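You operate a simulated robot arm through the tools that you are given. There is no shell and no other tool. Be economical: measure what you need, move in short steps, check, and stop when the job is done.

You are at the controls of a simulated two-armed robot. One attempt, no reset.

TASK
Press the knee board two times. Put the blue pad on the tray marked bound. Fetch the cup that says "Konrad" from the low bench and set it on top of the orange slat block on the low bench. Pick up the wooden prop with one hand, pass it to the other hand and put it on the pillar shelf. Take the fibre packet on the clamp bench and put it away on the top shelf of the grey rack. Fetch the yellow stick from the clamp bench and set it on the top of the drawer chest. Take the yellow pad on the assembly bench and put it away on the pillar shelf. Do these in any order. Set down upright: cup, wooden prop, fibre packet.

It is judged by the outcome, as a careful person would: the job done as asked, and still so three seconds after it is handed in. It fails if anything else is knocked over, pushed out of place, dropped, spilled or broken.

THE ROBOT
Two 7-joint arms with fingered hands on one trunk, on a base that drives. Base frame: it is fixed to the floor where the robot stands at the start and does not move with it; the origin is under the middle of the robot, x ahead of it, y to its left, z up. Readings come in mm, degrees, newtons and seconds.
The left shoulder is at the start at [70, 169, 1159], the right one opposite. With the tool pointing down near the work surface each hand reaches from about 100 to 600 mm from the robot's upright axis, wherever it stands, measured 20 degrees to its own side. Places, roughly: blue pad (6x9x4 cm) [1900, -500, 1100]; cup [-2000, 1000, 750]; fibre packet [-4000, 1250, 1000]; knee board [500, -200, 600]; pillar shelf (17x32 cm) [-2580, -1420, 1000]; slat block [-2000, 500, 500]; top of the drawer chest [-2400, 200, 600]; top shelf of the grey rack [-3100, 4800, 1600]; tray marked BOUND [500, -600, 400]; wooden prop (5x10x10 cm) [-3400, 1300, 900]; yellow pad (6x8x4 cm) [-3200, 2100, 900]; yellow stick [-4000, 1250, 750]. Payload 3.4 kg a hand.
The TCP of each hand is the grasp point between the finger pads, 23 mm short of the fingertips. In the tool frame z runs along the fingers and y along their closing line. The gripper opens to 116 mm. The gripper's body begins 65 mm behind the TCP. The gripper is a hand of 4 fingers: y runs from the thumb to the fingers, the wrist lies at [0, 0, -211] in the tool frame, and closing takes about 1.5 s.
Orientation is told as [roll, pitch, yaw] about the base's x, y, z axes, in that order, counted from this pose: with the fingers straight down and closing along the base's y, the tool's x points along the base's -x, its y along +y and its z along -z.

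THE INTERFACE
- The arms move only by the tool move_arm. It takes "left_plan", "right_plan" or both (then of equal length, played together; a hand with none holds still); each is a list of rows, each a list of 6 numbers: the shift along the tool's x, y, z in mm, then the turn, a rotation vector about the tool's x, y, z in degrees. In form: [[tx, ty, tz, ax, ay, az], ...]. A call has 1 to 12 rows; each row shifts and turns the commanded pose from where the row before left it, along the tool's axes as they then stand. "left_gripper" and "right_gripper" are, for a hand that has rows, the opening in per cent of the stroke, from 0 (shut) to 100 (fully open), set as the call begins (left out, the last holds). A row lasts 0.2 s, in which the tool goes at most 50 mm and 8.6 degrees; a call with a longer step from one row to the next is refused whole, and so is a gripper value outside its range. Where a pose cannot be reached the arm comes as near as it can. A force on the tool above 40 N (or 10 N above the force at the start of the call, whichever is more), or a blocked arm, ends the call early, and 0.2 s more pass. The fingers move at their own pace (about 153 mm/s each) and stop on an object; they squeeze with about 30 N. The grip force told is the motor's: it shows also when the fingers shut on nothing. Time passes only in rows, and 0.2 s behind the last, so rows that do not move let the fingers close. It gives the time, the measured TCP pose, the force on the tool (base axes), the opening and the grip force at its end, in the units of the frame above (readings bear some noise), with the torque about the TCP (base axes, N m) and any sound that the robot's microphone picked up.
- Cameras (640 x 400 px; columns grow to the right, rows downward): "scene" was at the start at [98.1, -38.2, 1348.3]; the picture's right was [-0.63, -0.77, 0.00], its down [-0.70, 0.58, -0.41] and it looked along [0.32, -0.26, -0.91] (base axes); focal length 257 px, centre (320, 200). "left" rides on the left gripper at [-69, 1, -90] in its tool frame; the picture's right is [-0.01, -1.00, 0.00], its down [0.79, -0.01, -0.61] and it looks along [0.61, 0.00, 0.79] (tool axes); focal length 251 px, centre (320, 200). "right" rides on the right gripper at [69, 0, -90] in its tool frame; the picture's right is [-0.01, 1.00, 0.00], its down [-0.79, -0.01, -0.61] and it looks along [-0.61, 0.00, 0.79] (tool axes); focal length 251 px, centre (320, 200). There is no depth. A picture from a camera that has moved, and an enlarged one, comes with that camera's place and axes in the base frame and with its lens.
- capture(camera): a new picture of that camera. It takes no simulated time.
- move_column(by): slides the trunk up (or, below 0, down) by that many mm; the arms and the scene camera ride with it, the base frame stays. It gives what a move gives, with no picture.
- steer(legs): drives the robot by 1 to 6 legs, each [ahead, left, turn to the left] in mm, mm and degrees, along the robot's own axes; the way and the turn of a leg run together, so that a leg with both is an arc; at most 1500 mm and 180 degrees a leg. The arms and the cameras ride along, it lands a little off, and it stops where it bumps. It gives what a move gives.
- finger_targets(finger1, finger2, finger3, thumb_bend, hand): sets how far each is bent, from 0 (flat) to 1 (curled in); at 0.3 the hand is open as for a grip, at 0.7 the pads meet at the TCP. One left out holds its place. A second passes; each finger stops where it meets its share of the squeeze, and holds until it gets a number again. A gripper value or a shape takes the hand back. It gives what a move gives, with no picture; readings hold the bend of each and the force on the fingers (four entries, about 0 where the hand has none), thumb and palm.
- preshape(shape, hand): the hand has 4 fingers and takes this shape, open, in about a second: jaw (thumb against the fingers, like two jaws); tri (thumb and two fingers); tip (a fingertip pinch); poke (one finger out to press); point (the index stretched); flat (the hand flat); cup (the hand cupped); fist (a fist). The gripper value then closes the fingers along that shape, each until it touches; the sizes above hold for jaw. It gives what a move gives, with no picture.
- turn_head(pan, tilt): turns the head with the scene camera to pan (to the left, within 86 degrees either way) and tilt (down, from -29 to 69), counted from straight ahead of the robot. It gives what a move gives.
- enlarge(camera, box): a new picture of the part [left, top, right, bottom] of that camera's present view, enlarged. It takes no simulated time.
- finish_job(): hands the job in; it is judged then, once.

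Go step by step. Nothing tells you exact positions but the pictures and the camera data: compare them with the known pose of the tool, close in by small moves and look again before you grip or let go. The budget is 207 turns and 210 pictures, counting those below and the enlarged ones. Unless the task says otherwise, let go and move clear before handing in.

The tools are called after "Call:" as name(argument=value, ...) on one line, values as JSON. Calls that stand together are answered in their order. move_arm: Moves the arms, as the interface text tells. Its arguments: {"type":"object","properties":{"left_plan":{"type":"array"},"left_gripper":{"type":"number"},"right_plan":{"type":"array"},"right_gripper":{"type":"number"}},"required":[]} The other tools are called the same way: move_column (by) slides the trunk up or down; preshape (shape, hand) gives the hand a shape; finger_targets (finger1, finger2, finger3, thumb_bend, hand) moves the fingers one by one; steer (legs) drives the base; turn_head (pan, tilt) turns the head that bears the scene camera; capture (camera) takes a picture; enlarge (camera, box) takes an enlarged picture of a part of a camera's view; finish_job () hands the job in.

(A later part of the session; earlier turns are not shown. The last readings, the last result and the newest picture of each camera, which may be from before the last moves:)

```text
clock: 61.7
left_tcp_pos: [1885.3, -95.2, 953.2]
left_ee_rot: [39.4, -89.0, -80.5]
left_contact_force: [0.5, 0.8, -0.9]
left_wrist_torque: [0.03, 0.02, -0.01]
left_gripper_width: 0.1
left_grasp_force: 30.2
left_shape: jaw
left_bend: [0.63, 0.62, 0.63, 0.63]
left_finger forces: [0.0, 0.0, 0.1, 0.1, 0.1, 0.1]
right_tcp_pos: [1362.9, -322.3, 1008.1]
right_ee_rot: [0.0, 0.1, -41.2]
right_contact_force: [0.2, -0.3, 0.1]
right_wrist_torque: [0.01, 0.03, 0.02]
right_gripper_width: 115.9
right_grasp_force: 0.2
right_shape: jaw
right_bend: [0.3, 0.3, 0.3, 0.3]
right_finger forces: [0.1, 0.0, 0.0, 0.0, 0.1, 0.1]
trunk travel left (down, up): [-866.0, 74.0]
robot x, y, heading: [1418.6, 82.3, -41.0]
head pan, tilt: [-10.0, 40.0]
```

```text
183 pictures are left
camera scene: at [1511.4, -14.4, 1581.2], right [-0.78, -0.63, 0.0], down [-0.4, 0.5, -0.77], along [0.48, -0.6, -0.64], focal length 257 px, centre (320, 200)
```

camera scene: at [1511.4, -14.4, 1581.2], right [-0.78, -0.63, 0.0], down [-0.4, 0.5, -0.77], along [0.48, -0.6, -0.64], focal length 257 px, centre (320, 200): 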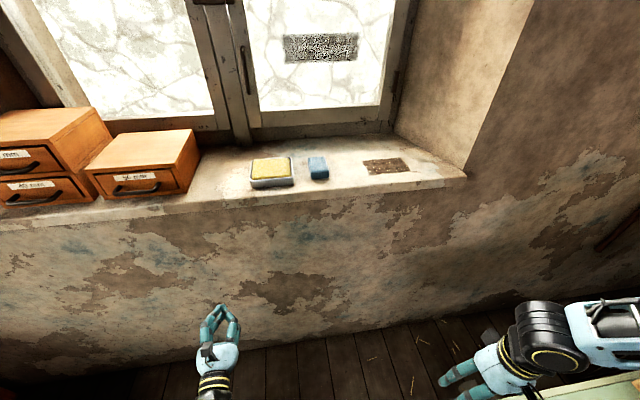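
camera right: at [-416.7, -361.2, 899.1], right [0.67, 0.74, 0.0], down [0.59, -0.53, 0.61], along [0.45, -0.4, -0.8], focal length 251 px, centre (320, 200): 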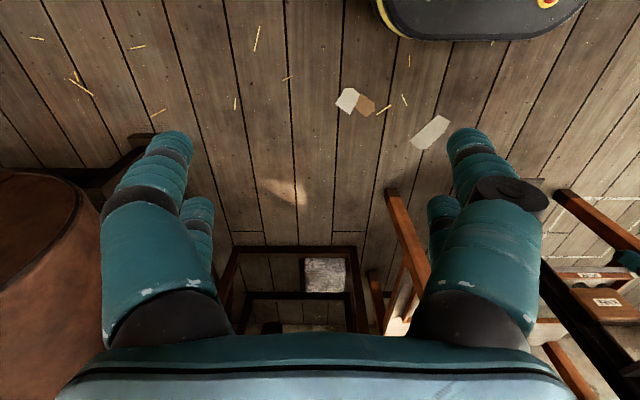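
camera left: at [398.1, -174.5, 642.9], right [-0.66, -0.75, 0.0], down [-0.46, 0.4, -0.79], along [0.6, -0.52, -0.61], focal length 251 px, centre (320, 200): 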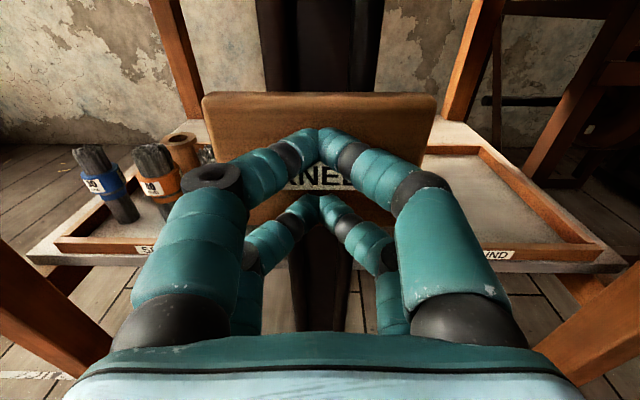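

The blue pad lies right of the yellow-white tray on the sill, about 840 mm ahead and 135 mm right. I'll raise the trunk, tuck the left hand down, and pitch the right hand 50° forward.

Call:
move_column(by=74)

Call:
move_arm(left_plan=[[0, 0, -12, 0, 8.6, 0], [1.8, 0, -11.9, 0, 8.6, 0], [3.5, 0, -11.5, 0, 8.6, 0], [5.2, 0, -10.8, 0, 8.6, 0], [6.8, 0, -9.9, 0, 8.6, 0], [8.2, 0, -8.8, 0, 8.6, 0], [9.4, 0, -7.5, 0, 8.6, 0], [10.4, 0, -6, 0, 8.6, 0], [11.2, 0, -4.3, 0, 8.6, 0], [11.7, 0, -2.6, 0, 8.6, 0], [12, 0, -1, 0, 4, 0]], right_plan=[[-12, 13, -10, 0, -8.4, 0], [-13.3, 13, -8.1, 0, -8.4, 0], [-14.4, 13, -6.1, 0, -8.4, 0], [-15.1, 13, -3.9, 0, -8.4, 0], [-15.5, 13, -1.7, 0, -8.4, 0], [-15.6, 13, 0.6, 0, -8, 0], [-15.4, 13, 2.8, 0, 0, 0], [-15.4, 13, 2.8, 0, 0, 0], [-15.4, 13, 2.8, 0, 0, 0], [-15.4, 13, 2.8, 0, 0, 0], [-15.4, 13, 2.8, 0, 0, 0]])

Call:
steer(legs=[[250, 0, 0]])

Call:
capture(camera="right")

Call:
capture(camera="scene")

```text
clock: 62.8
left_tcp_pos: [1883.1, -95.2, 1025.8]
left_ee_rot: [40.3, -89.2, -81.2]
left_contact_force: [-0.3, -0.6, -0.7]
left_wrist_torque: [0.01, -0.03, -0.01]
left_gripper_width: 0.0
left_grasp_force: 30.1
left_shape: jaw
left_bend: [0.63, 0.62, 0.63, 0.63]
left_finger forces: [0.0, 0.0, 0.1, 0.1, 0.0, 0.0]
right_tcp_pos: [1363.2, -322.1, 1081.7]
right_ee_rot: [0.0, 0.1, -41.1]
right_contact_force: [-0.2, 0.5, 0.1]
right_wrist_torque: [-0.02, -0.02, -0.01]
right_gripper_width: 116.0
right_grasp_force: 0.1
right_shape: jaw
right_bend: [0.3, 0.3, 0.3, 0.3]
right_finger forces: [0.0, 0.1, 0.0, 0.1, 0.0, 0.0]
trunk travel left (down, up): [-940.0, 0.0]
robot x, y, heading: [1417.7, 83.0, -41.1]
head pan, tilt: [-10.0, 40.0]
```

```text
clock: 63.6
left_tcp_pos: [1882.5, -48.7, 1023.4]
left_ee_rot: [24.9, -64.0, -69.9]
left_contact_force: [0.3, 0.3, 0.2]
left_wrist_torque: [-0.02, -0.01, 0.01]
left_gripper_width: 0.0
left_grasp_force: 30.2
left_shape: jaw
left_bend: [0.63, 0.62, 0.63, 0.63]
left_finger forces: [0.0, 0.1, 0.0, 0.0, 0.1, 0.0]
right_tcp_pos: [1423.4, -354.1, 1075.5]
right_ee_rot: [0.1, -23.0, -41.2]
right_contact_force: [0.2, 0.0, 0.1]
right_wrist_torque: [0.0, 0.01, -0.02]
right_gripper_width: 115.9
right_grasp_force: 0.2
right_shape: jaw
right_bend: [0.3, 0.3, 0.3, 0.3]
right_finger forces: [0.0, 0.0, 0.1, 0.0, 0.0, 0.1]
right hand out of reach, approached as far as the arm can: row 1, 2, 3
trunk travel left (down, up): [-940.0, 0.0]
robot x, y, heading: [1416.6, 84.9, -41.3]
head pan, tilt: [-10.0, 40.0]
stopped in row 3 (left hand): the arm was blocked; the commanded pose is now the measured one
```

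```text
clock: 65.4
left_tcp_pos: [2063.1, -211.9, 1026.3]
left_ee_rot: [25.2, -64.0, -70.5]
left_contact_force: [-0.5, -0.5, -0.7]
left_wrist_torque: [0.01, 0.0, 0.01]
left_gripper_width: 0.0
left_grasp_force: 30.6
left_shape: jaw
left_bend: [0.63, 0.62, 0.63, 0.63]
left_finger forces: [0.1, 0.0, 0.1, 0.1, 0.0, 0.0]
right_tcp_pos: [1603.2, -517.1, 1075.1]
right_ee_rot: [0.1, -23.1, -41.4]
right_contact_force: [0.1, 0.0, -0.4]
right_wrist_torque: [-0.01, -0.03, 0.02]
right_gripper_width: 115.7
right_grasp_force: 0.0
right_shape: jaw
right_bend: [0.3, 0.3, 0.3, 0.3]
right_finger forces: [0.0, 0.1, 0.0, 0.0, 0.0, 0.0]
trunk travel left (down, up): [-940.0, 0.0]
robot x, y, heading: [1601.4, -74.3, -41.2]
head pan, tilt: [-10.0, 40.0]
```

```text
182 pictures are left
camera right: at [1527.9, -449.7, 1132.3], right [0.67, 0.75, 0.01], down [0.36, -0.33, 0.87], along [0.65, -0.58, -0.49], focal length 251 px, centre (320, 200)
```

right: 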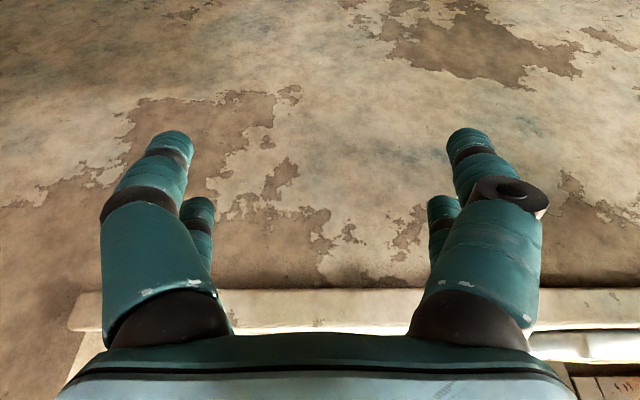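

```text
181 pictures are left
camera scene: at [1690.9, -172.5, 1655.3], right [-0.78, -0.62, 0.0], down [-0.4, 0.5, -0.77], along [0.48, -0.6, -0.64], focal length 257 px, centre (320, 200)
```

scene: 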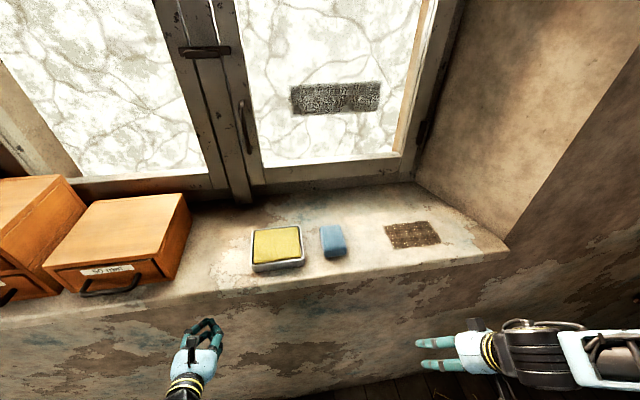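

The right hand was too close to its shoulder; reaching out will fix that. The pad is about 600 mm ahead and 134 mm right, so I'll extend the right hand up and over the sill.

Call:
move_arm(right_plan=[[-37.4, 16, -11.3, 0, 0, 0], [-37.4, 16, -11.3, 0, 0, 0], [-37.4, 16, -11.3, 0, 0, 0], [-37.4, 16, -11.3, 0, 0, 0], [-15.8, 16, 1.3, 0, -8.6, 0], [-15.4, 16, 3.6, 0, -8.6, 0], [-14.7, 16, 5.9, 0, -8.6, 0], [-17.4, 21, 4.7, 0, 0, 0], [-17.4, 21, 4.7, 0, 0, 0], [-17.4, 21, 4.7, 0, 0, 0], [-17.4, 21, 4.7, 0, 0, 0], [0, 0, 0, 0, 0, 0]], right_gripper=80)

Call:
capture(camera="right")

Call:
capture(camera="scene")

```text
clock: 68.0
left_tcp_pos: [2063.1, -212.5, 1023.6]
left_ee_rot: [25.0, -64.0, -70.3]
left_contact_force: [-0.2, -0.5, -0.1]
left_wrist_torque: [0.0, -0.01, -0.02]
left_gripper_width: 0.0
left_grasp_force: 29.6
left_shape: jaw
left_bend: [0.63, 0.62, 0.63, 0.63]
left_finger forces: [0.1, 0.1, 0.0, 0.0, 0.1, 0.1]
right_tcp_pos: [1903.2, -517.5, 1229.9]
right_ee_rot: [0.2, -48.8, -41.5]
right_contact_force: [0.0, -0.3, 0.2]
right_wrist_torque: [-0.07, 0.02, 0.01]
right_gripper_width: 93.0
right_grasp_force: 0.1
right_shape: jaw
right_bend: [0.58, 0.58, 0.58, 0.58]
right_finger forces: [0.0, 0.0, 0.0, 0.1, 0.0, 0.0]
trunk travel left (down, up): [-940.0, 0.0]
robot x, y, heading: [1601.3, -76.1, -41.2]
head pan, tilt: [-10.0, 40.0]
```

```text
180 pictures are left
camera right: at [1817.8, -442.6, 1238.1], right [0.66, 0.75, 0.01], down [0.04, -0.05, 1.0], along [0.75, -0.66, -0.07], focal length 251 px, centre (320, 200)
```

right: 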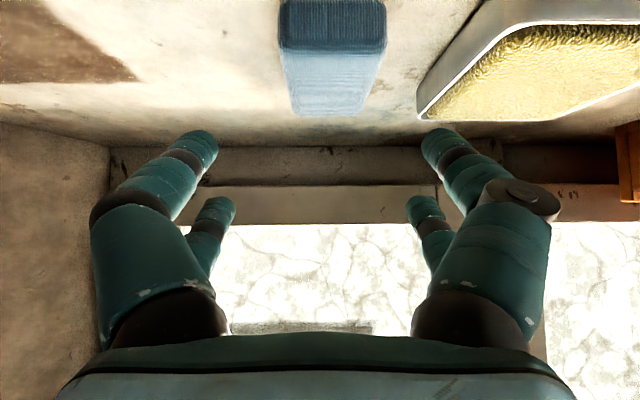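

```text
179 pictures are left
camera scene: at [1693.1, -174.8, 1655.0], right [-0.78, -0.62, 0.0], down [-0.4, 0.5, -0.77], along [0.48, -0.6, -0.64], focal length 257 px, centre (320, 200)
```

scene: 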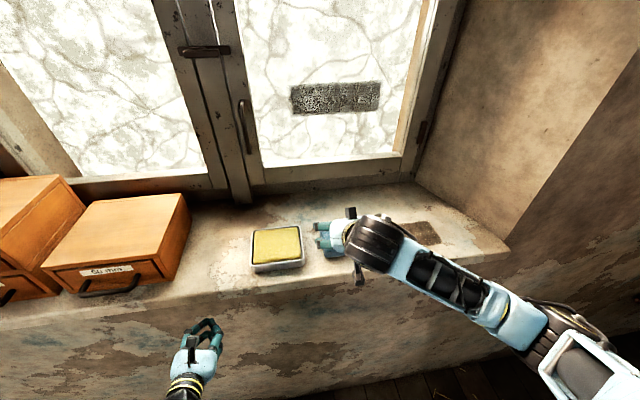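

The pad centre works out at [1946, -546], top about 1150; the hand needs 51 mm forward, 7 left and about 88 down. I'll go most of the way and check.

Call:
move_arm(right_plan=[[-16.8, 3.5, 19.2, 0, 0, 0], [-16.8, 3.5, 19.2, 0, 0, 0], [16.5, 0, 14.5, 0, 0, 0], [16.5, 0, 14.5, 0, 0, 0], [9, 0, 8, 0, 0, 0], [0, 0, 0, 0, 0, 0]], right_gripper=80)

Call:
capture(camera="right")

Call:
enlarge(camera="scene", box=[220, 160, 460, 310])

```text
clock: 69.4
left_tcp_pos: [2063.9, -212.2, 1024.5]
left_ee_rot: [25.1, -64.0, -70.4]
left_contact_force: [0.2, -0.2, 0.3]
left_wrist_torque: [0.0, 0.05, -0.01]
left_gripper_width: 0.0
left_grasp_force: 30.2
left_shape: jaw
left_bend: [0.63, 0.62, 0.63, 0.63]
left_finger forces: [0.1, 0.1, 0.0, 0.0, 0.1, 0.0]
right_tcp_pos: [1944.7, -546.8, 1173.2]
right_ee_rot: [0.1, -48.8, -41.5]
right_contact_force: [0.1, -1.0, -0.4]
right_wrist_torque: [0.0, 0.01, -0.01]
right_gripper_width: 92.9
right_grasp_force: 0.1
right_shape: jaw
right_bend: [0.58, 0.58, 0.58, 0.58]
right_finger forces: [0.1, 0.1, 0.1, 0.0, 0.0, 0.0]
trunk travel left (down, up): [-940.0, 0.0]
robot x, y, heading: [1599.9, -75.3, -41.2]
head pan, tilt: [-10.0, 40.0]
```

```text
178 pictures are left
camera right: at [1860.5, -471.3, 1182.3], right [0.66, 0.75, 0.01], down [0.04, -0.05, 1.0], along [0.75, -0.66, -0.07], focal length 251 px, centre (320, 200)
```

right: 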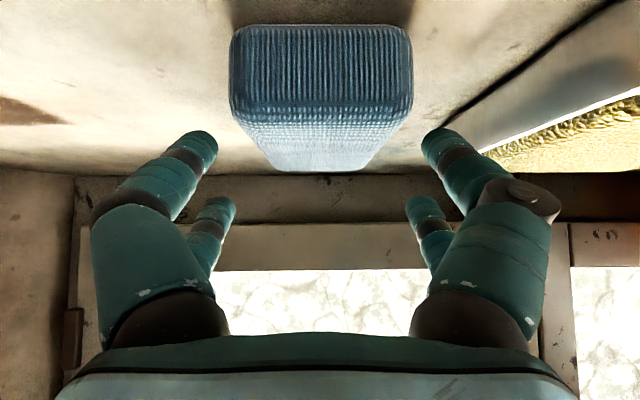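

```text
2.67 times, centred on (340, 235) of scene
camera zoom: at [1693.2, -174.7, 1655.0], right [-0.78, -0.62, 0.0], down [-0.4, 0.5, -0.77], along [0.48, -0.6, -0.64], focal length 685 px, centre (267, 107)
```

zoom: 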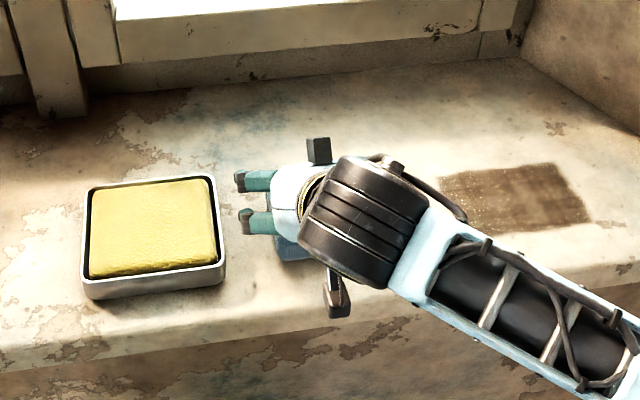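

Pad sits centred between the fingers. I'll go down 30 mm, close, and check the grip.

Call:
move_arm(right_plan=[[9.6, 0, 11.8, 0, 0, 0], [9.7, 0, 11.7, 0, 0, 0], [0, 0, 0, 0, 0, 0]], right_gripper=80)

Call:
move_arm(right_plan=[[0, 0, 0, 0, 0, 0], [0, 0, 0, 0, 0, 0], [0, 0, 0, 0, 0, 0], [0, 0, 0, 0, 0, 0], [0, 0, 0, 0, 0, 0], [0, 0, 0, 0, 0, 0], [0, 0, 0, 0, 0, 0]], right_gripper=0)

Call:
capture(camera="right")

```text
clock: 70.3
left_tcp_pos: [2063.0, -210.5, 1025.0]
left_ee_rot: [25.3, -64.1, -70.5]
left_contact_force: [-0.8, 0.6, 0.5]
left_wrist_torque: [0.01, 0.02, -0.02]
left_gripper_width: 0.1
left_grasp_force: 30.4
left_shape: jaw
left_bend: [0.63, 0.62, 0.63, 0.63]
left_finger forces: [0.1, 0.0, 0.1, 0.0, 0.1, 0.0]
right_tcp_pos: [1949.5, -549.5, 1151.2]
right_ee_rot: [0.6, -49.7, -41.8]
right_contact_force: [-4.1, 2.5, 16.0]
right_wrist_torque: [0.13, 0.07, 0.02]
right_gripper_width: 93.0
right_grasp_force: 0.2
right_shape: jaw
right_bend: [0.59, 0.58, 0.58, 0.58]
right_finger forces: [8.3, 0.0, 0.2, 0.0, 7.3, 0.0]
trunk travel left (down, up): [-940.0, 0.0]
robot x, y, heading: [1600.2, -72.9, -41.3]
head pan, tilt: [-10.0, 40.0]
stopped in row 3 (right hand): the force on the tool passed its limit at 42 N (the readings are from after the stop); the commanded pose is now the measured one
```

```text
clock: 71.8
left_tcp_pos: [2063.7, -210.3, 1024.7]
left_ee_rot: [25.2, -64.1, -70.5]
left_contact_force: [-0.2, 0.1, -0.1]
left_wrist_torque: [0.02, 0.03, -0.02]
left_gripper_width: 0.1
left_grasp_force: 30.4
left_shape: jaw
left_bend: [0.63, 0.62, 0.63, 0.63]
left_finger forces: [0.0, 0.1, 0.0, 0.1, 0.0, 0.0]
right_tcp_pos: [1950.6, -549.2, 1153.9]
right_ee_rot: [0.7, -50.3, -41.8]
right_contact_force: [1.2, 4.1, 17.0]
right_wrist_torque: [-0.31, -0.36, 0.14]
right_gripper_width: 46.0
right_grasp_force: 29.7
right_shape: jaw
right_bend: [0.74, 0.75, 0.81, 0.74]
right_finger forces: [19.5, 57.6, 0.1, 0.0, 35.4, 0.1]
trunk travel left (down, up): [-940.0, 0.0]
robot x, y, heading: [1599.7, -76.4, -41.4]
head pan, tilt: [-10.0, 40.0]
stopped in row 7 (right hand): the force on the tool passed its limit at 40 N (the readings are from after the stop); the commanded pose is now the measured one
```

```text
176 pictures are left
camera right: at [1866.7, -473.6, 1159.6], right [0.66, 0.75, 0.02], down [0.02, -0.04, 1.0], along [0.75, -0.66, -0.04], focal length 251 px, centre (320, 200)
```

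right: 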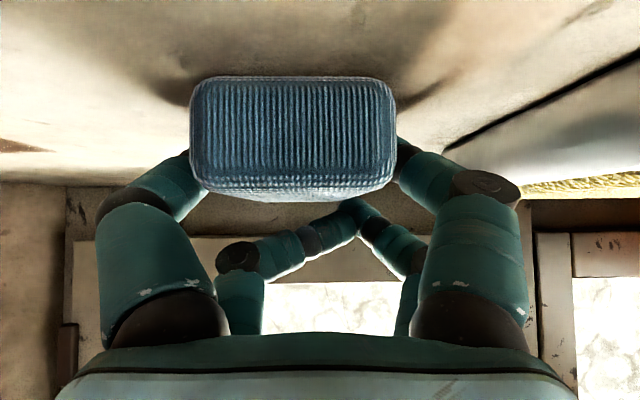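

The lower fingers have the pad at its sides. I'll lift slowly and check it holds.

Call:
move_arm(right_plan=[[-11.5, 0, -9.7, 0, 0, 0], [-15, 0, -13, 0, 0, 0], [-23, 0, -19, 0, 0, 0], [-23, 0, -19, 0, 0, 0], [0, 0, 0, 0, 0, 0], [0, 0, 0, 0, 0, 0]], right_gripper=0)

Call:
capture(camera="right")

Call:
enlarge(camera="scene", box=[220, 160, 460, 310])

```text
clock: 73.2
left_tcp_pos: [2064.2, -212.6, 1023.6]
left_ee_rot: [25.2, -64.1, -70.3]
left_contact_force: [-0.6, 0.1, -1.1]
left_wrist_torque: [-0.02, 0.0, 0.01]
left_gripper_width: 0.1
left_grasp_force: 29.9
left_shape: jaw
left_bend: [0.63, 0.62, 0.63, 0.63]
left_finger forces: [0.0, 0.0, 0.1, 0.0, 0.0, 0.1]
right_tcp_pos: [1953.1, -553.0, 1246.0]
right_ee_rot: [0.6, -49.7, -42.0]
right_contact_force: [0.3, 0.3, -1.4]
right_wrist_torque: [0.02, -0.01, -0.01]
right_gripper_width: 46.5
right_grasp_force: 30.2
right_shape: jaw
right_bend: [0.74, 0.75, 0.81, 0.73]
right_finger forces: [20.8, 34.5, 0.0, 0.0, 35.0, 0.0]
trunk travel left (down, up): [-940.0, 0.0]
robot x, y, heading: [1600.3, -76.6, -41.0]
head pan, tilt: [-10.0, 40.0]
```

```text
175 pictures are left
camera right: at [1868.3, -477.2, 1252.7], right [0.67, 0.75, 0.01], down [0.03, -0.04, 1.0], along [0.75, -0.66, -0.05], focal length 251 px, centre (320, 200)
```

right: 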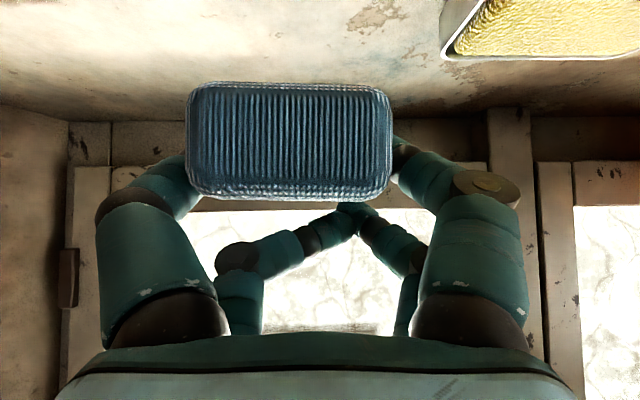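

```text
2.67 times, centred on (340, 235) of scene
camera zoom: at [1693.7, -174.7, 1655.0], right [-0.78, -0.62, 0.0], down [-0.4, 0.5, -0.77], along [0.48, -0.6, -0.64], focal length 685 px, centre (267, 107)
```

zoom: 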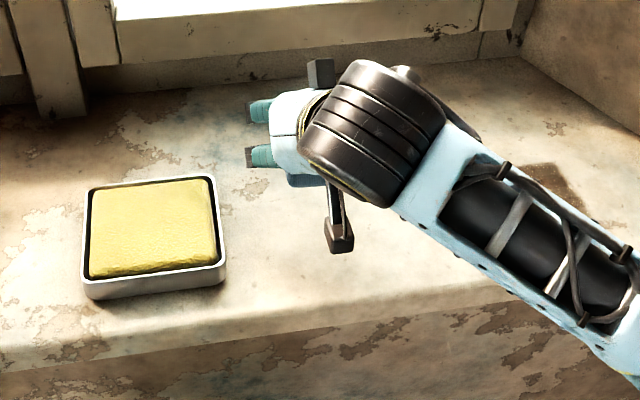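

The pad is held. I'll reverse out along the same way, then strafe back in front of the bench to line the right hand up with the BOUND tray.

Call:
steer(legs=[[-1500, 0, 0], [0, -935, 0]])

Call:
turn_head(pan=0, tilt=45)

Call:
capture(camera="scene")

Call:
capture(camera="right")

```text
clock: 85.0
left_tcp_pos: [334.0, 69.1, 1024.5]
left_ee_rot: [25.1, -64.0, -70.2]
left_contact_force: [0.1, 0.9, 0.0]
left_wrist_torque: [0.03, -0.01, -0.02]
left_gripper_width: 0.1
left_grasp_force: 29.4
left_shape: jaw
left_bend: [0.63, 0.62, 0.63, 0.63]
left_finger forces: [0.0, 0.1, 0.0, 0.0, 0.0, 0.1]
right_tcp_pos: [223.4, -269.5, 1246.5]
right_ee_rot: [0.5, -49.6, -41.8]
right_contact_force: [0.3, -0.4, -1.4]
right_wrist_torque: [-0.05, 0.0, -0.03]
right_gripper_width: 46.6
right_grasp_force: 30.4
right_shape: jaw
right_bend: [0.74, 0.75, 0.81, 0.73]
right_finger forces: [20.8, 34.2, 0.0, 0.1, 35.1, 0.0]
trunk travel left (down, up): [-940.0, 0.0]
robot x, y, heading: [-128.6, 204.9, -41.6]
head pan, tilt: [-10.0, 40.0]
```

```text
clock: 85.7
left_tcp_pos: [333.2, 69.3, 1024.7]
left_ee_rot: [25.2, -64.1, -70.4]
left_contact_force: [-0.2, -0.2, -1.2]
left_wrist_torque: [0.02, -0.01, -0.01]
left_gripper_width: 0.0
left_grasp_force: 30.0
left_shape: jaw
left_bend: [0.63, 0.62, 0.63, 0.63]
left_finger forces: [0.0, 0.0, 0.0, 0.1, 0.0, 0.0]
right_tcp_pos: [222.4, -270.5, 1245.9]
right_ee_rot: [0.7, -49.6, -41.9]
right_contact_force: [-0.2, 0.5, -1.1]
right_wrist_torque: [-0.01, 0.0, 0.01]
right_gripper_width: 46.6
right_grasp_force: 29.8
right_shape: jaw
right_bend: [0.74, 0.75, 0.81, 0.73]
right_finger forces: [20.8, 34.2, 0.1, 0.0, 35.0, 0.1]
trunk travel left (down, up): [-940.0, 0.0]
robot x, y, heading: [-126.6, 207.2, -41.2]
head pan, tilt: [0.0, 45.0]
```

```text
173 pictures are left
camera scene: at [-28.9, 119.6, 1647.7], right [-0.66, -0.75, 0.0], down [-0.53, 0.47, -0.71], along [0.53, -0.47, -0.71], focal length 257 px, centre (320, 200)
```

scene: 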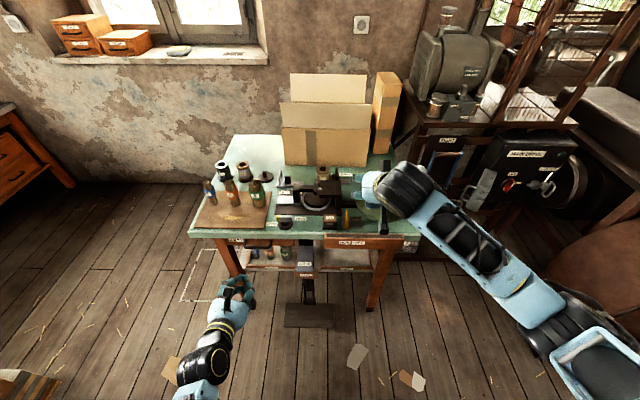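

```text
172 pictures are left
camera right: at [138.1, -195.3, 1252.4], right [0.66, 0.75, 0.01], down [0.03, -0.04, 1.0], along [0.75, -0.66, -0.05], focal length 251 px, centre (320, 200)
```

right: 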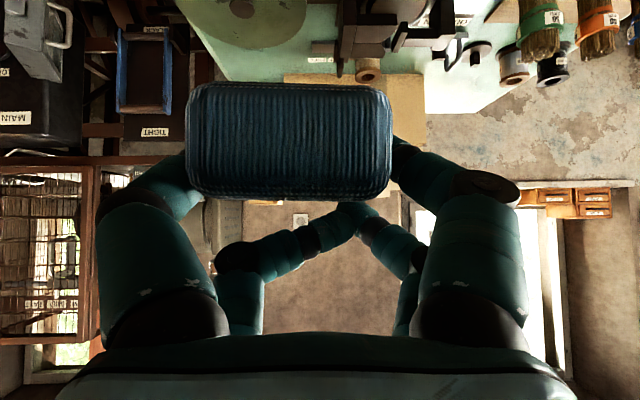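

Lined up with the tray within about 20 mm. I'm clear of the bench, so I'll lower the trunk until the pad is at opening height and look.

Call:
move_column(by=-720)

Call:
capture(camera="scene")

Call:
capture(camera="right")

```text
refused: -720 is not a number from -400 to 400
```

```text
171 pictures are left
camera scene: at [-28.9, 119.6, 1647.7], right [-0.66, -0.75, 0.0], down [-0.53, 0.47, -0.71], along [0.53, -0.47, -0.71], focal length 257 px, centre (320, 200)
```

scene: 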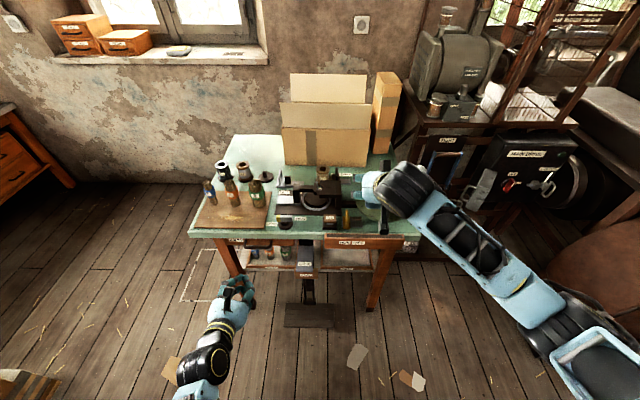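

```text
170 pictures are left
camera right: at [138.1, -195.3, 1252.4], right [0.66, 0.75, 0.01], down [0.03, -0.04, 1.0], along [0.75, -0.66, -0.05], focal length 251 px, centre (320, 200)
```

right: 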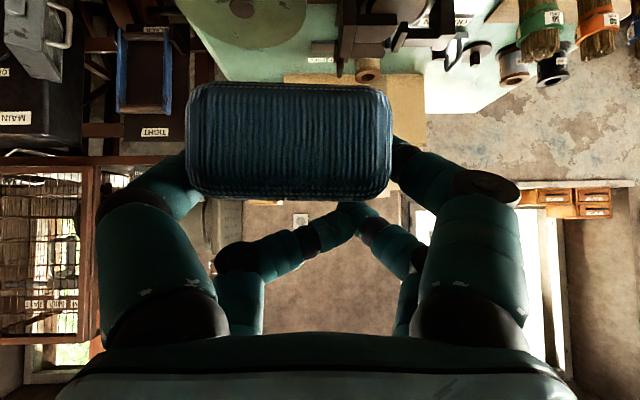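

The column moves at most 400 mm per call, so I'll lower in two steps.

Call:
move_column(by=-360)

Call:
move_column(by=-360)

Call:
capture(camera="scene")

Call:
capture(camera="right")

```text
clock: 89.2
left_tcp_pos: [332.7, 69.8, 664.6]
left_ee_rot: [25.2, -64.0, -70.3]
left_contact_force: [-0.3, 0.1, 0.7]
left_wrist_torque: [0.0, 0.0, -0.01]
left_gripper_width: 0.1
left_grasp_force: 30.4
left_shape: jaw
left_bend: [0.63, 0.62, 0.63, 0.63]
left_finger forces: [0.0, 0.0, 0.0, 0.0, 0.0, 0.0]
right_tcp_pos: [222.2, -270.3, 886.0]
right_ee_rot: [0.6, -49.7, -41.8]
right_contact_force: [-0.2, 0.7, -1.1]
right_wrist_torque: [-0.04, -0.01, 0.04]
right_gripper_width: 46.3
right_grasp_force: 30.5
right_shape: jaw
right_bend: [0.74, 0.75, 0.81, 0.73]
right_finger forces: [20.8, 34.1, 0.0, 0.1, 35.2, 0.0]
trunk travel left (down, up): [-580.0, 360.0]
robot x, y, heading: [-129.5, 206.6, -41.4]
head pan, tilt: [0.0, 45.0]
```

```text
clock: 92.7
left_tcp_pos: [333.5, 70.6, 304.8]
left_ee_rot: [25.1, -64.1, -70.4]
left_contact_force: [1.0, 0.0, 0.5]
left_wrist_torque: [0.02, -0.02, 0.01]
left_gripper_width: 0.2
left_grasp_force: 29.6
left_shape: jaw
left_bend: [0.63, 0.62, 0.63, 0.63]
left_finger forces: [0.0, 0.0, 0.0, 0.0, 0.1, 0.1]
right_tcp_pos: [222.1, -269.8, 526.7]
right_ee_rot: [0.7, -49.8, -41.8]
right_contact_force: [0.0, -0.3, -1.0]
right_wrist_torque: [0.02, 0.01, 0.02]
right_gripper_width: 46.3
right_grasp_force: 29.8
right_shape: jaw
right_bend: [0.74, 0.75, 0.81, 0.73]
right_finger forces: [20.8, 34.1, 0.0, 0.0, 35.1, 0.1]
trunk travel left (down, up): [-220.0, 720.0]
robot x, y, heading: [-130.5, 208.8, -41.5]
head pan, tilt: [0.0, 45.0]
```

```text
169 pictures are left
camera scene: at [-28.9, 119.8, 927.7], right [-0.66, -0.75, 0.0], down [-0.53, 0.47, -0.71], along [0.53, -0.47, -0.71], focal length 257 px, centre (320, 200)
```

scene: 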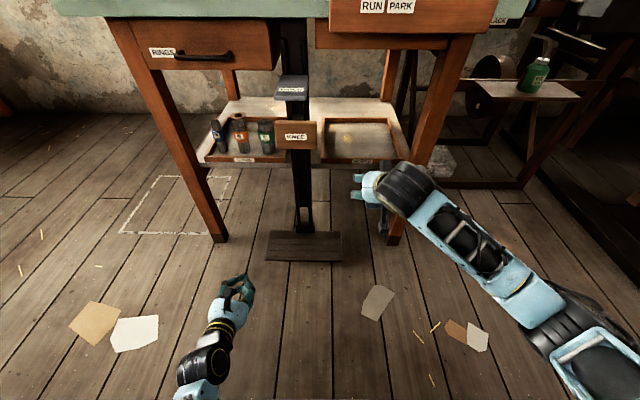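

```text
168 pictures are left
camera right: at [138.1, -195.1, 532.4], right [0.66, 0.75, 0.01], down [0.03, -0.04, 1.0], along [0.75, -0.66, -0.05], focal length 251 px, centre (320, 200)
```

right: 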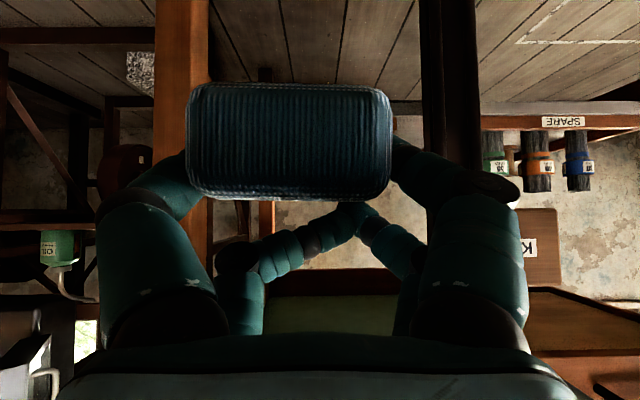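

The opening between the knee post and the right leg is centred on the hand, with enough headroom. I'll lower 30 mm and drive in 370 mm.

Call:
move_column(by=-30)

Call:
steer(legs=[[250, -8, 0]])

Call:
capture(camera="right")

Call:
capture(camera="scene")

```text
clock: 93.5
left_tcp_pos: [334.2, 70.7, 272.9]
left_ee_rot: [25.2, -64.0, -70.4]
left_contact_force: [-0.3, -0.4, -0.1]
left_wrist_torque: [0.03, 0.01, 0.02]
left_gripper_width: 0.0
left_grasp_force: 30.5
left_shape: jaw
left_bend: [0.63, 0.62, 0.63, 0.63]
left_finger forces: [0.0, 0.1, 0.0, 0.1, 0.1, 0.1]
right_tcp_pos: [223.2, -270.0, 496.0]
right_ee_rot: [0.6, -49.7, -41.8]
right_contact_force: [0.5, -1.0, 0.0]
right_wrist_torque: [-0.03, 0.0, 0.02]
right_gripper_width: 46.2
right_grasp_force: 30.3
right_shape: jaw
right_bend: [0.74, 0.75, 0.81, 0.73]
right_finger forces: [20.8, 34.2, 0.1, 0.1, 35.1, 0.0]
trunk travel left (down, up): [-190.0, 750.0]
robot x, y, heading: [-131.1, 207.8, -41.3]
head pan, tilt: [0.0, 45.0]
```

```text
clock: 95.3
left_tcp_pos: [513.2, -98.5, 274.6]
left_ee_rot: [25.2, -64.0, -70.4]
left_contact_force: [1.2, 0.2, 0.0]
left_wrist_torque: [-0.01, -0.01, -0.01]
left_gripper_width: 0.1
left_grasp_force: 29.7
left_shape: jaw
left_bend: [0.63, 0.62, 0.63, 0.63]
left_finger forces: [0.0, 0.0, 0.1, 0.0, 0.0, 0.0]
right_tcp_pos: [401.1, -439.1, 496.1]
right_ee_rot: [0.7, -49.7, -41.9]
right_contact_force: [0.3, 0.9, -0.6]
right_wrist_torque: [-0.01, 0.01, -0.04]
right_gripper_width: 46.2
right_grasp_force: 30.0
right_shape: jaw
right_bend: [0.74, 0.75, 0.81, 0.73]
right_finger forces: [20.8, 34.0, 0.0, 0.0, 35.1, 0.0]
trunk travel left (down, up): [-190.0, 750.0]
robot x, y, heading: [46.6, 42.3, -41.5]
head pan, tilt: [0.0, 45.0]
```

```text
167 pictures are left
camera right: at [316.9, -364.2, 502.3], right [0.67, 0.75, 0.01], down [0.03, -0.04, 1.0], along [0.75, -0.66, -0.05], focal length 251 px, centre (320, 200)
```

right: 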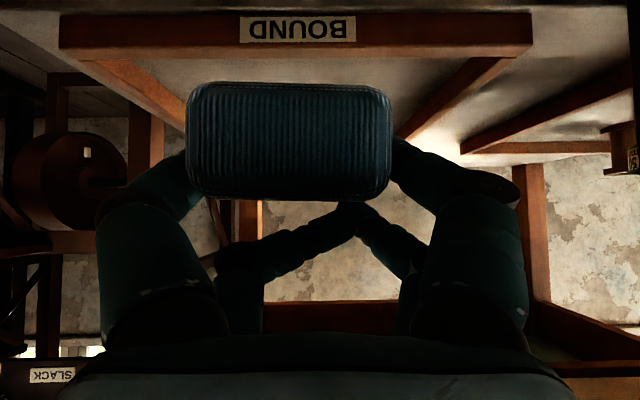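

```text
166 pictures are left
camera scene: at [150.5, -49.0, 897.7], right [-0.66, -0.75, 0.0], down [-0.53, 0.47, -0.71], along [0.53, -0.47, -0.71], focal length 257 px, centre (320, 200)
```

scene: 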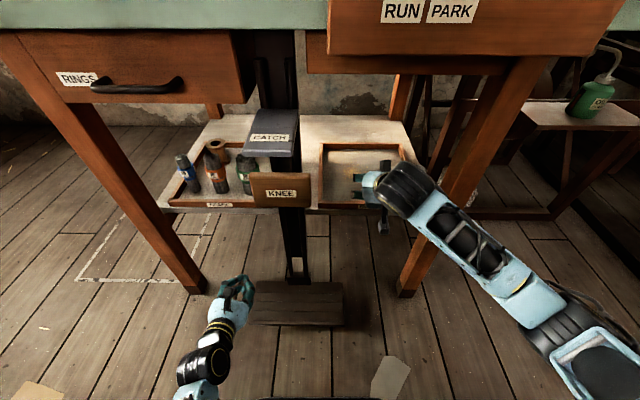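

The tray is centred ahead of the pad, its front rim at about z 407. I'll drive in another 140 mm.

Call:
steer(legs=[[140, 0, 0]])

Call:
capture(camera="right")

Call:
capture(camera="scene")

```text
clock: 96.6
left_tcp_pos: [616.9, -190.6, 272.8]
left_ee_rot: [25.2, -64.0, -70.4]
left_contact_force: [0.9, -0.3, -0.1]
left_wrist_torque: [0.05, -0.02, -0.01]
left_gripper_width: 0.4
left_grasp_force: 30.2
left_shape: jaw
left_bend: [0.63, 0.62, 0.63, 0.63]
left_finger forces: [0.0, 0.0, 0.1, 0.0, 0.0, 0.0]
right_tcp_pos: [505.5, -529.9, 496.1]
right_ee_rot: [0.7, -49.7, -41.9]
right_contact_force: [0.1, 0.8, -0.5]
right_wrist_torque: [-0.04, 0.01, 0.01]
right_gripper_width: 46.5
right_grasp_force: 30.1
right_shape: jaw
right_bend: [0.74, 0.75, 0.81, 0.73]
right_finger forces: [20.8, 33.9, 0.0, 0.0, 35.1, 0.0]
trunk travel left (down, up): [-190.0, 750.0]
robot x, y, heading: [154.8, -51.3, -41.4]
head pan, tilt: [0.0, 45.0]
```

```text
165 pictures are left
camera right: at [420.7, -455.0, 502.3], right [0.67, 0.75, 0.01], down [0.03, -0.04, 1.0], along [0.75, -0.66, -0.05], focal length 251 px, centre (320, 200)
```

right: 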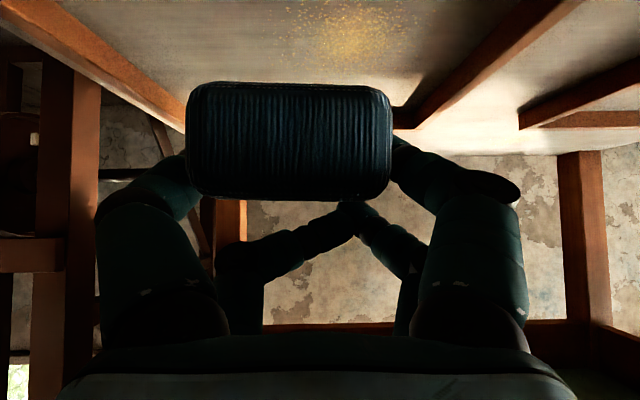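

```text
164 pictures are left
camera scene: at [254.0, -139.9, 897.7], right [-0.66, -0.75, 0.0], down [-0.53, 0.47, -0.71], along [0.53, -0.47, -0.71], focal length 257 px, centre (320, 200)
```

scene: 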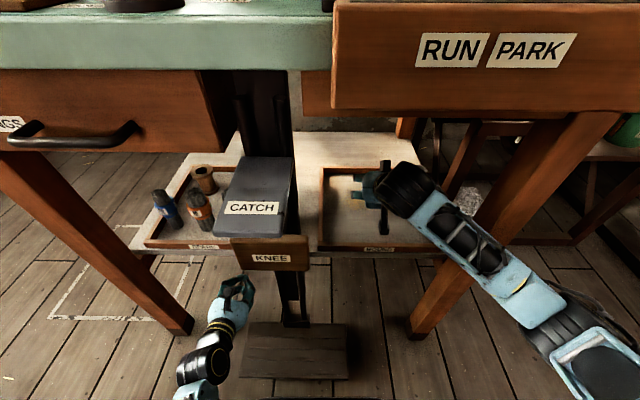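

The pad is above the tray's floor. I'll lower it gently until it touches.

Call:
move_arm(right_plan=[[11.4, 0, 9.7, 0, 0, 0], [11.4, 0, 9.7, 0, 0, 0], [11.4, 0, 9.7, 0, 0, 0], [3.8, 0, 3.2, 0, 0, 0], [3.0, 0, 2.6, 0, 0, 0], [3.0, 0, 2.6, 0, 0, 0]], right_gripper=0)

Call:
move_arm(right_plan=[[2.3, 0, 1.95, 0, 0, 0], [2.3, 0, 1.95, 0, 0, 0], [2.3, 0, 1.95, 0, 0, 0]], right_gripper=0)

Call:
capture(camera="right")

```text
clock: 98.0
left_tcp_pos: [616.2, -190.0, 274.5]
left_ee_rot: [25.4, -64.0, -70.5]
left_contact_force: [-0.2, -0.1, 0.2]
left_wrist_torque: [-0.01, -0.02, 0.01]
left_gripper_width: 0.0
left_grasp_force: 30.1
left_shape: jaw
left_bend: [0.63, 0.62, 0.63, 0.63]
left_finger forces: [0.1, 0.0, 0.0, 0.0, 0.1, 0.0]
right_tcp_pos: [505.6, -529.8, 437.4]
right_ee_rot: [0.5, -49.7, -41.9]
right_contact_force: [0.7, -0.4, -1.5]
right_wrist_torque: [-0.01, -0.04, 0.03]
right_gripper_width: 46.6
right_grasp_force: 30.3
right_shape: jaw
right_bend: [0.74, 0.75, 0.81, 0.73]
right_finger forces: [21.1, 32.9, 0.0, 0.1, 35.0, 0.0]
trunk travel left (down, up): [-190.0, 750.0]
robot x, y, heading: [151.6, -54.5, -40.9]
head pan, tilt: [0.0, 45.0]
```

```text
clock: 98.8
left_tcp_pos: [616.9, -191.2, 274.4]
left_ee_rot: [25.2, -64.1, -70.4]
left_contact_force: [0.6, -0.5, -0.3]
left_wrist_torque: [0.02, -0.06, 0.03]
left_gripper_width: 0.1
left_grasp_force: 30.3
left_shape: jaw
left_bend: [0.63, 0.62, 0.63, 0.63]
left_finger forces: [0.0, 0.1, 0.0, 0.0, 0.0, 0.0]
right_tcp_pos: [505.6, -529.1, 428.2]
right_ee_rot: [0.8, -49.7, -41.9]
right_contact_force: [0.2, -0.3, -0.5]
right_wrist_torque: [0.05, 0.0, -0.04]
right_gripper_width: 46.4
right_grasp_force: 30.3
right_shape: jaw
right_bend: [0.74, 0.75, 0.81, 0.73]
right_finger forces: [21.0, 32.9, 0.1, 0.1, 34.9, 0.0]
trunk travel left (down, up): [-190.0, 750.0]
robot x, y, heading: [155.6, -53.2, -41.0]
head pan, tilt: [0.0, 45.0]
```

```text
163 pictures are left
camera right: at [421.3, -455.0, 435.4], right [0.67, 0.75, 0.01], down [0.03, -0.04, 1.0], along [0.75, -0.66, -0.05], focal length 251 px, centre (320, 200)
```

right: 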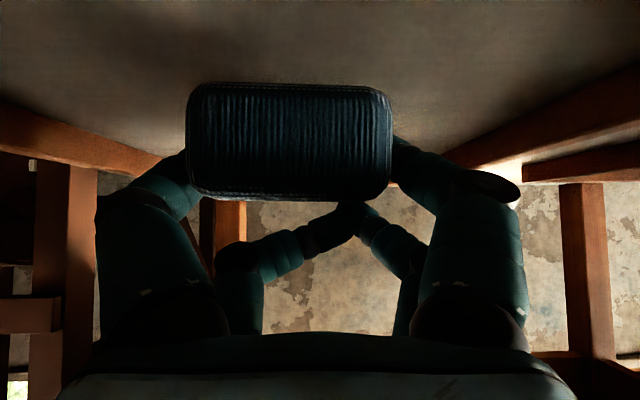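

No contact yet at 428; continuing down in small steps.

Call:
move_arm(right_plan=[[2.3, 0, 1.95, 0, 0, 0], [2.3, 0, 1.95, 0, 0, 0], [1.5, 0, 1.3, 0, 0, 0], [1.5, 0, 1.3, 0, 0, 0], [1.5, 0, 1.3, 0, 0, 0], [1.5, 0, 1.3, 0, 0, 0], [1.5, 0, 1.3, 0, 0, 0], [1.5, 0, 1.3, 0, 0, 0]], right_gripper=0)

Call:
capture(camera="right")

```text
clock: 100.6
left_tcp_pos: [615.6, -188.8, 277.5]
left_ee_rot: [25.4, -64.2, -70.6]
left_contact_force: [0.2, 0.7, 0.6]
left_wrist_torque: [0.05, 0.02, -0.01]
left_gripper_width: 0.0
left_grasp_force: 30.2
left_shape: jaw
left_bend: [0.63, 0.62, 0.63, 0.63]
left_finger forces: [0.1, 0.0, 0.1, 0.0, 0.0, 0.0]
right_tcp_pos: [505.1, -529.3, 415.2]
right_ee_rot: [0.7, -50.0, -41.8]
right_contact_force: [-2.5, 4.9, 19.1]
right_wrist_torque: [-0.52, -0.32, -0.01]
right_gripper_width: 46.7
right_grasp_force: 29.7
right_shape: jaw
right_bend: [0.74, 0.75, 0.81, 0.73]
right_finger forces: [19.2, 46.6, 0.0, 0.1, 35.8, 0.0]
trunk travel left (down, up): [-190.0, 750.0]
robot x, y, heading: [150.7, -52.5, -41.1]
head pan, tilt: [0.0, 45.0]
```

```text
162 pictures are left
camera right: at [421.3, -454.1, 420.2], right [0.66, 0.75, 0.01], down [0.02, -0.04, 1.0], along [0.75, -0.66, -0.04], focal length 251 px, centre (320, 200)
```

right: 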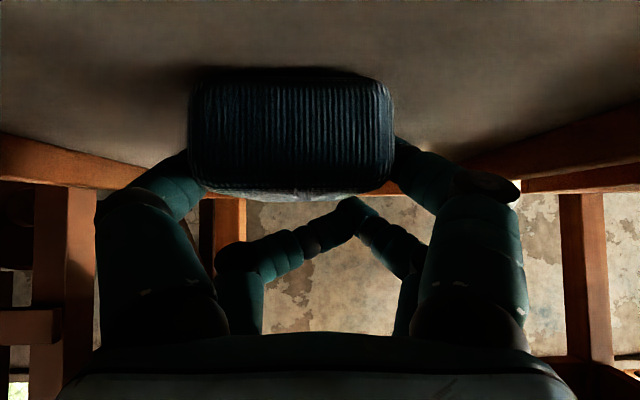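

Contact at 19 N, the pad sits on the tray. I'll open the fingers and raise clear.

Call:
move_arm(right_plan=[[-0.8, 0, -0.7, 0, 0, 0], [0, 0, 0, 0, 0, 0], [0, 0, 0, 0, 0, 0], [0, 0, 0, 0, 0, 0], [0, 0, 0, 0, 0, 0], [-11.4, 0, -9.7, 0, 0, 0], [-15, 0, -13, 0, 0, 0], [-15, 0, -13, 0, 0, 0], [-15, 0, -13, 0, 0, 0], [0, 0, 0, 0, 0, 0]], right_gripper=85)

Call:
capture(camera="right")

```text
clock: 101.7
left_tcp_pos: [616.6, -189.4, 273.1]
left_ee_rot: [25.3, -63.8, -70.5]
left_contact_force: [0.8, 0.1, 0.1]
left_wrist_torque: [0.01, 0.0, 0.02]
left_gripper_width: 0.0
left_grasp_force: 29.7
left_shape: jaw
left_bend: [0.63, 0.62, 0.63, 0.63]
left_finger forces: [0.1, 0.1, 0.1, 0.1, 0.0, 0.1]
right_tcp_pos: [507.5, -529.1, 412.4]
right_ee_rot: [0.8, -50.0, -41.9]
right_contact_force: [0.1, -0.3, -0.4]
right_wrist_torque: [0.02, 0.0, 0.01]
right_gripper_width: 98.6
right_grasp_force: 0.1
right_shape: jaw
right_bend: [0.54, 0.54, 0.54, 0.54]
right_finger forces: [0.0, 0.1, 0.0, 0.1, 0.0, 0.1]
trunk travel left (down, up): [-190.0, 750.0]
robot x, y, heading: [153.6, -54.4, -41.2]
head pan, tilt: [0.0, 45.0]
stopped in row 5 (right hand): the force on the tool passed its limit at 40 N (the readings are from after the stop); the commanded pose is now the measured one
```

```text
161 pictures are left
camera right: at [422.9, -455.1, 418.9], right [0.66, 0.75, 0.02], down [0.02, -0.04, 1.0], along [0.75, -0.66, -0.05], focal length 251 px, centre (320, 200)
```

right: 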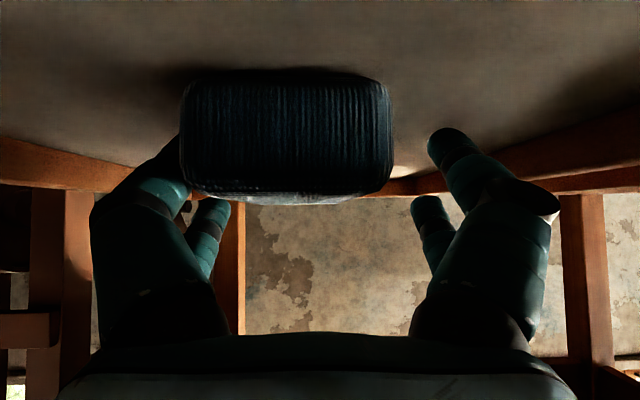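

Released. The pad is close to the thumb side, so I'll shift the hand 12 mm to my right while lifting, then check.

Call:
move_arm(right_plan=[[-2, -6, -1.7, 0, 0, 0], [-2, -6, -1.7, 0, 0, 0], [-11.4, 0, -9.7, 0, 0, 0], [-15, 0, -13, 0, 0, 0], [-15, 0, -13, 0, 0, 0], [-15, 0, -13, 0, 0, 0], [0, 0, 0, 0, 0, 0]], right_gripper=85)

Call:
capture(camera="right")

```text
clock: 103.3
left_tcp_pos: [617.3, -190.4, 274.1]
left_ee_rot: [25.3, -64.0, -70.4]
left_contact_force: [-0.3, 0.0, 0.4]
left_wrist_torque: [0.01, 0.0, 0.0]
left_gripper_width: 0.1
left_grasp_force: 30.2
left_shape: jaw
left_bend: [0.63, 0.62, 0.63, 0.63]
left_finger forces: [0.0, 0.0, 0.0, 0.0, 0.0, 0.0]
right_tcp_pos: [498.5, -537.0, 495.2]
right_ee_rot: [0.8, -49.9, -41.8]
right_contact_force: [0.8, -0.6, -0.2]
right_wrist_torque: [0.01, -0.02, 0.02]
right_gripper_width: 98.3
right_grasp_force: 0.0
right_shape: jaw
right_bend: [0.54, 0.54, 0.54, 0.54]
right_finger forces: [0.0, 0.1, 0.0, 0.0, 0.0, 0.0]
trunk travel left (down, up): [-190.0, 750.0]
robot x, y, heading: [150.9, -52.0, -41.2]
head pan, tilt: [0.0, 45.0]
```

```text
160 pictures are left
camera right: at [413.7, -463.0, 500.6], right [0.66, 0.75, 0.02], down [0.02, -0.04, 1.0], along [0.75, -0.66, -0.05], focal length 251 px, centre (320, 200)
```

right: 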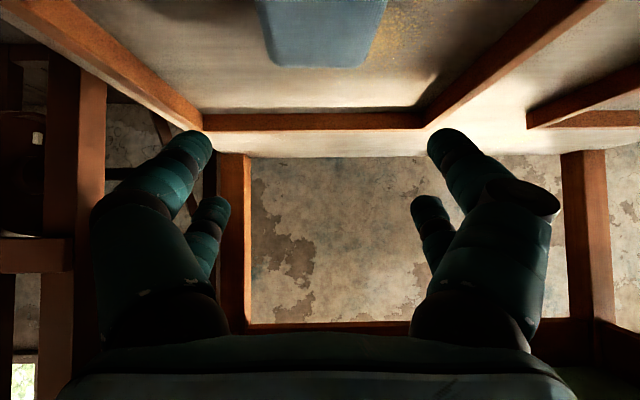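

The blue pad lies on the BOUND tray. I'll back out, raise the trunk, turn to face the rest of the room and survey.

Call:
steer(legs=[[-600, 0, 0], [0, 0, 100], [0, 0, 101]])

Call:
move_column(by=400)

Call:
turn_head(pan=0, tilt=20)

Call:
capture(camera="scene")

```text
clock: 114.7
left_tcp_pos: [-772.4, 371.5, 275.6]
left_ee_rot: [23.9, -64.2, 124.2]
left_contact_force: [10.7, 8.5, 3.0]
left_wrist_torque: [-0.07, -0.02, 0.48]
left_gripper_width: 0.0
left_grasp_force: 30.1
left_shape: jaw
left_bend: [0.59, 0.63, 0.57, 0.62]
left_finger forces: [0.1, 13.2, 0.0, 0.0, 0.0, 0.0]
right_tcp_pos: [-745.9, 730.3, 494.8]
right_ee_rot: [0.8, -50.0, 152.4]
right_contact_force: [0.7, -0.7, 1.3]
right_wrist_torque: [-0.04, -0.04, -0.01]
right_gripper_width: 98.6
right_grasp_force: 0.0
right_shape: jaw
right_bend: [0.54, 0.54, 0.54, 0.54]
right_finger forces: [0.1, 0.0, 0.1, 0.0, 0.1, 0.0]
trunk travel left (down, up): [-190.0, 750.0]
robot x, y, heading: [-295.9, 348.9, 153.1]
head pan, tilt: [0.0, 45.0]
stopped in leg 3: the force on the tool passed its limit at 70 N (the readings are from after the stop); the commanded pose is now the measured one
```

```text
clock: 118.7
left_tcp_pos: [-770.6, 372.0, 672.2]
left_ee_rot: [23.4, -63.8, 124.6]
left_contact_force: [2.2, 9.2, -5.3]
left_wrist_torque: [0.05, 0.11, 0.19]
left_gripper_width: 0.2
left_grasp_force: 30.1
left_shape: jaw
left_bend: [0.59, 0.65, 0.57, 0.62]
left_finger forces: [4.9, 4.9, 0.1, 0.0, 0.1, 0.1]
right_tcp_pos: [-747.1, 730.2, 894.9]
right_ee_rot: [0.7, -50.0, 152.5]
right_contact_force: [-0.8, -0.4, 0.2]
right_wrist_torque: [0.02, 0.01, -0.01]
right_gripper_width: 98.3
right_grasp_force: 0.0
right_shape: jaw
right_bend: [0.54, 0.54, 0.54, 0.54]
right_finger forces: [0.0, 0.1, 0.1, 0.0, 0.0, 0.0]
trunk travel left (down, up): [-590.0, 350.0]
robot x, y, heading: [-296.4, 343.0, 152.7]
head pan, tilt: [0.0, 45.0]
stopped: the force on the tool passed its limit at 41 N (the readings are from after the stop); the commanded pose is now the measured one
```

```text
clock: 119.6
left_tcp_pos: [-771.5, 371.8, 672.4]
left_ee_rot: [23.6, -63.9, 124.4]
left_contact_force: [6.9, 10.7, -3.5]
left_wrist_torque: [0.0, 0.14, 0.38]
left_gripper_width: 0.2
left_grasp_force: 29.9
left_shape: jaw
left_bend: [0.59, 0.65, 0.57, 0.62]
left_finger forces: [5.7, 8.3, 0.0, 0.0, 0.0, 0.1]
right_tcp_pos: [-747.0, 730.7, 894.5]
right_ee_rot: [0.9, -49.9, 152.4]
right_contact_force: [0.7, 0.1, -0.4]
right_wrist_torque: [-0.01, 0.0, 0.01]
right_gripper_width: 98.2
right_grasp_force: 0.0
right_shape: jaw
right_bend: [0.54, 0.54, 0.54, 0.54]
right_finger forces: [0.0, 0.1, 0.0, 0.0, 0.1, 0.0]
trunk travel left (down, up): [-590.0, 350.0]
robot x, y, heading: [-290.8, 344.9, 153.2]
head pan, tilt: [0.0, 20.0]
```

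```text
159 pictures are left
camera scene: at [-418.4, 412.0, 1335.8], right [0.45, 0.89, 0.0], down [0.31, -0.16, -0.94], along [-0.84, 0.43, -0.34], focal length 257 px, centre (320, 200)
```

scene: 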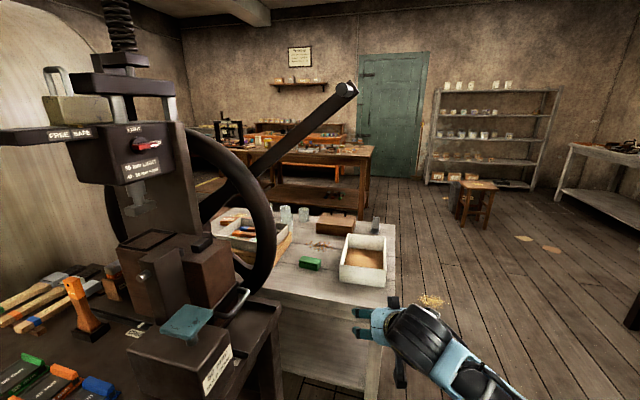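

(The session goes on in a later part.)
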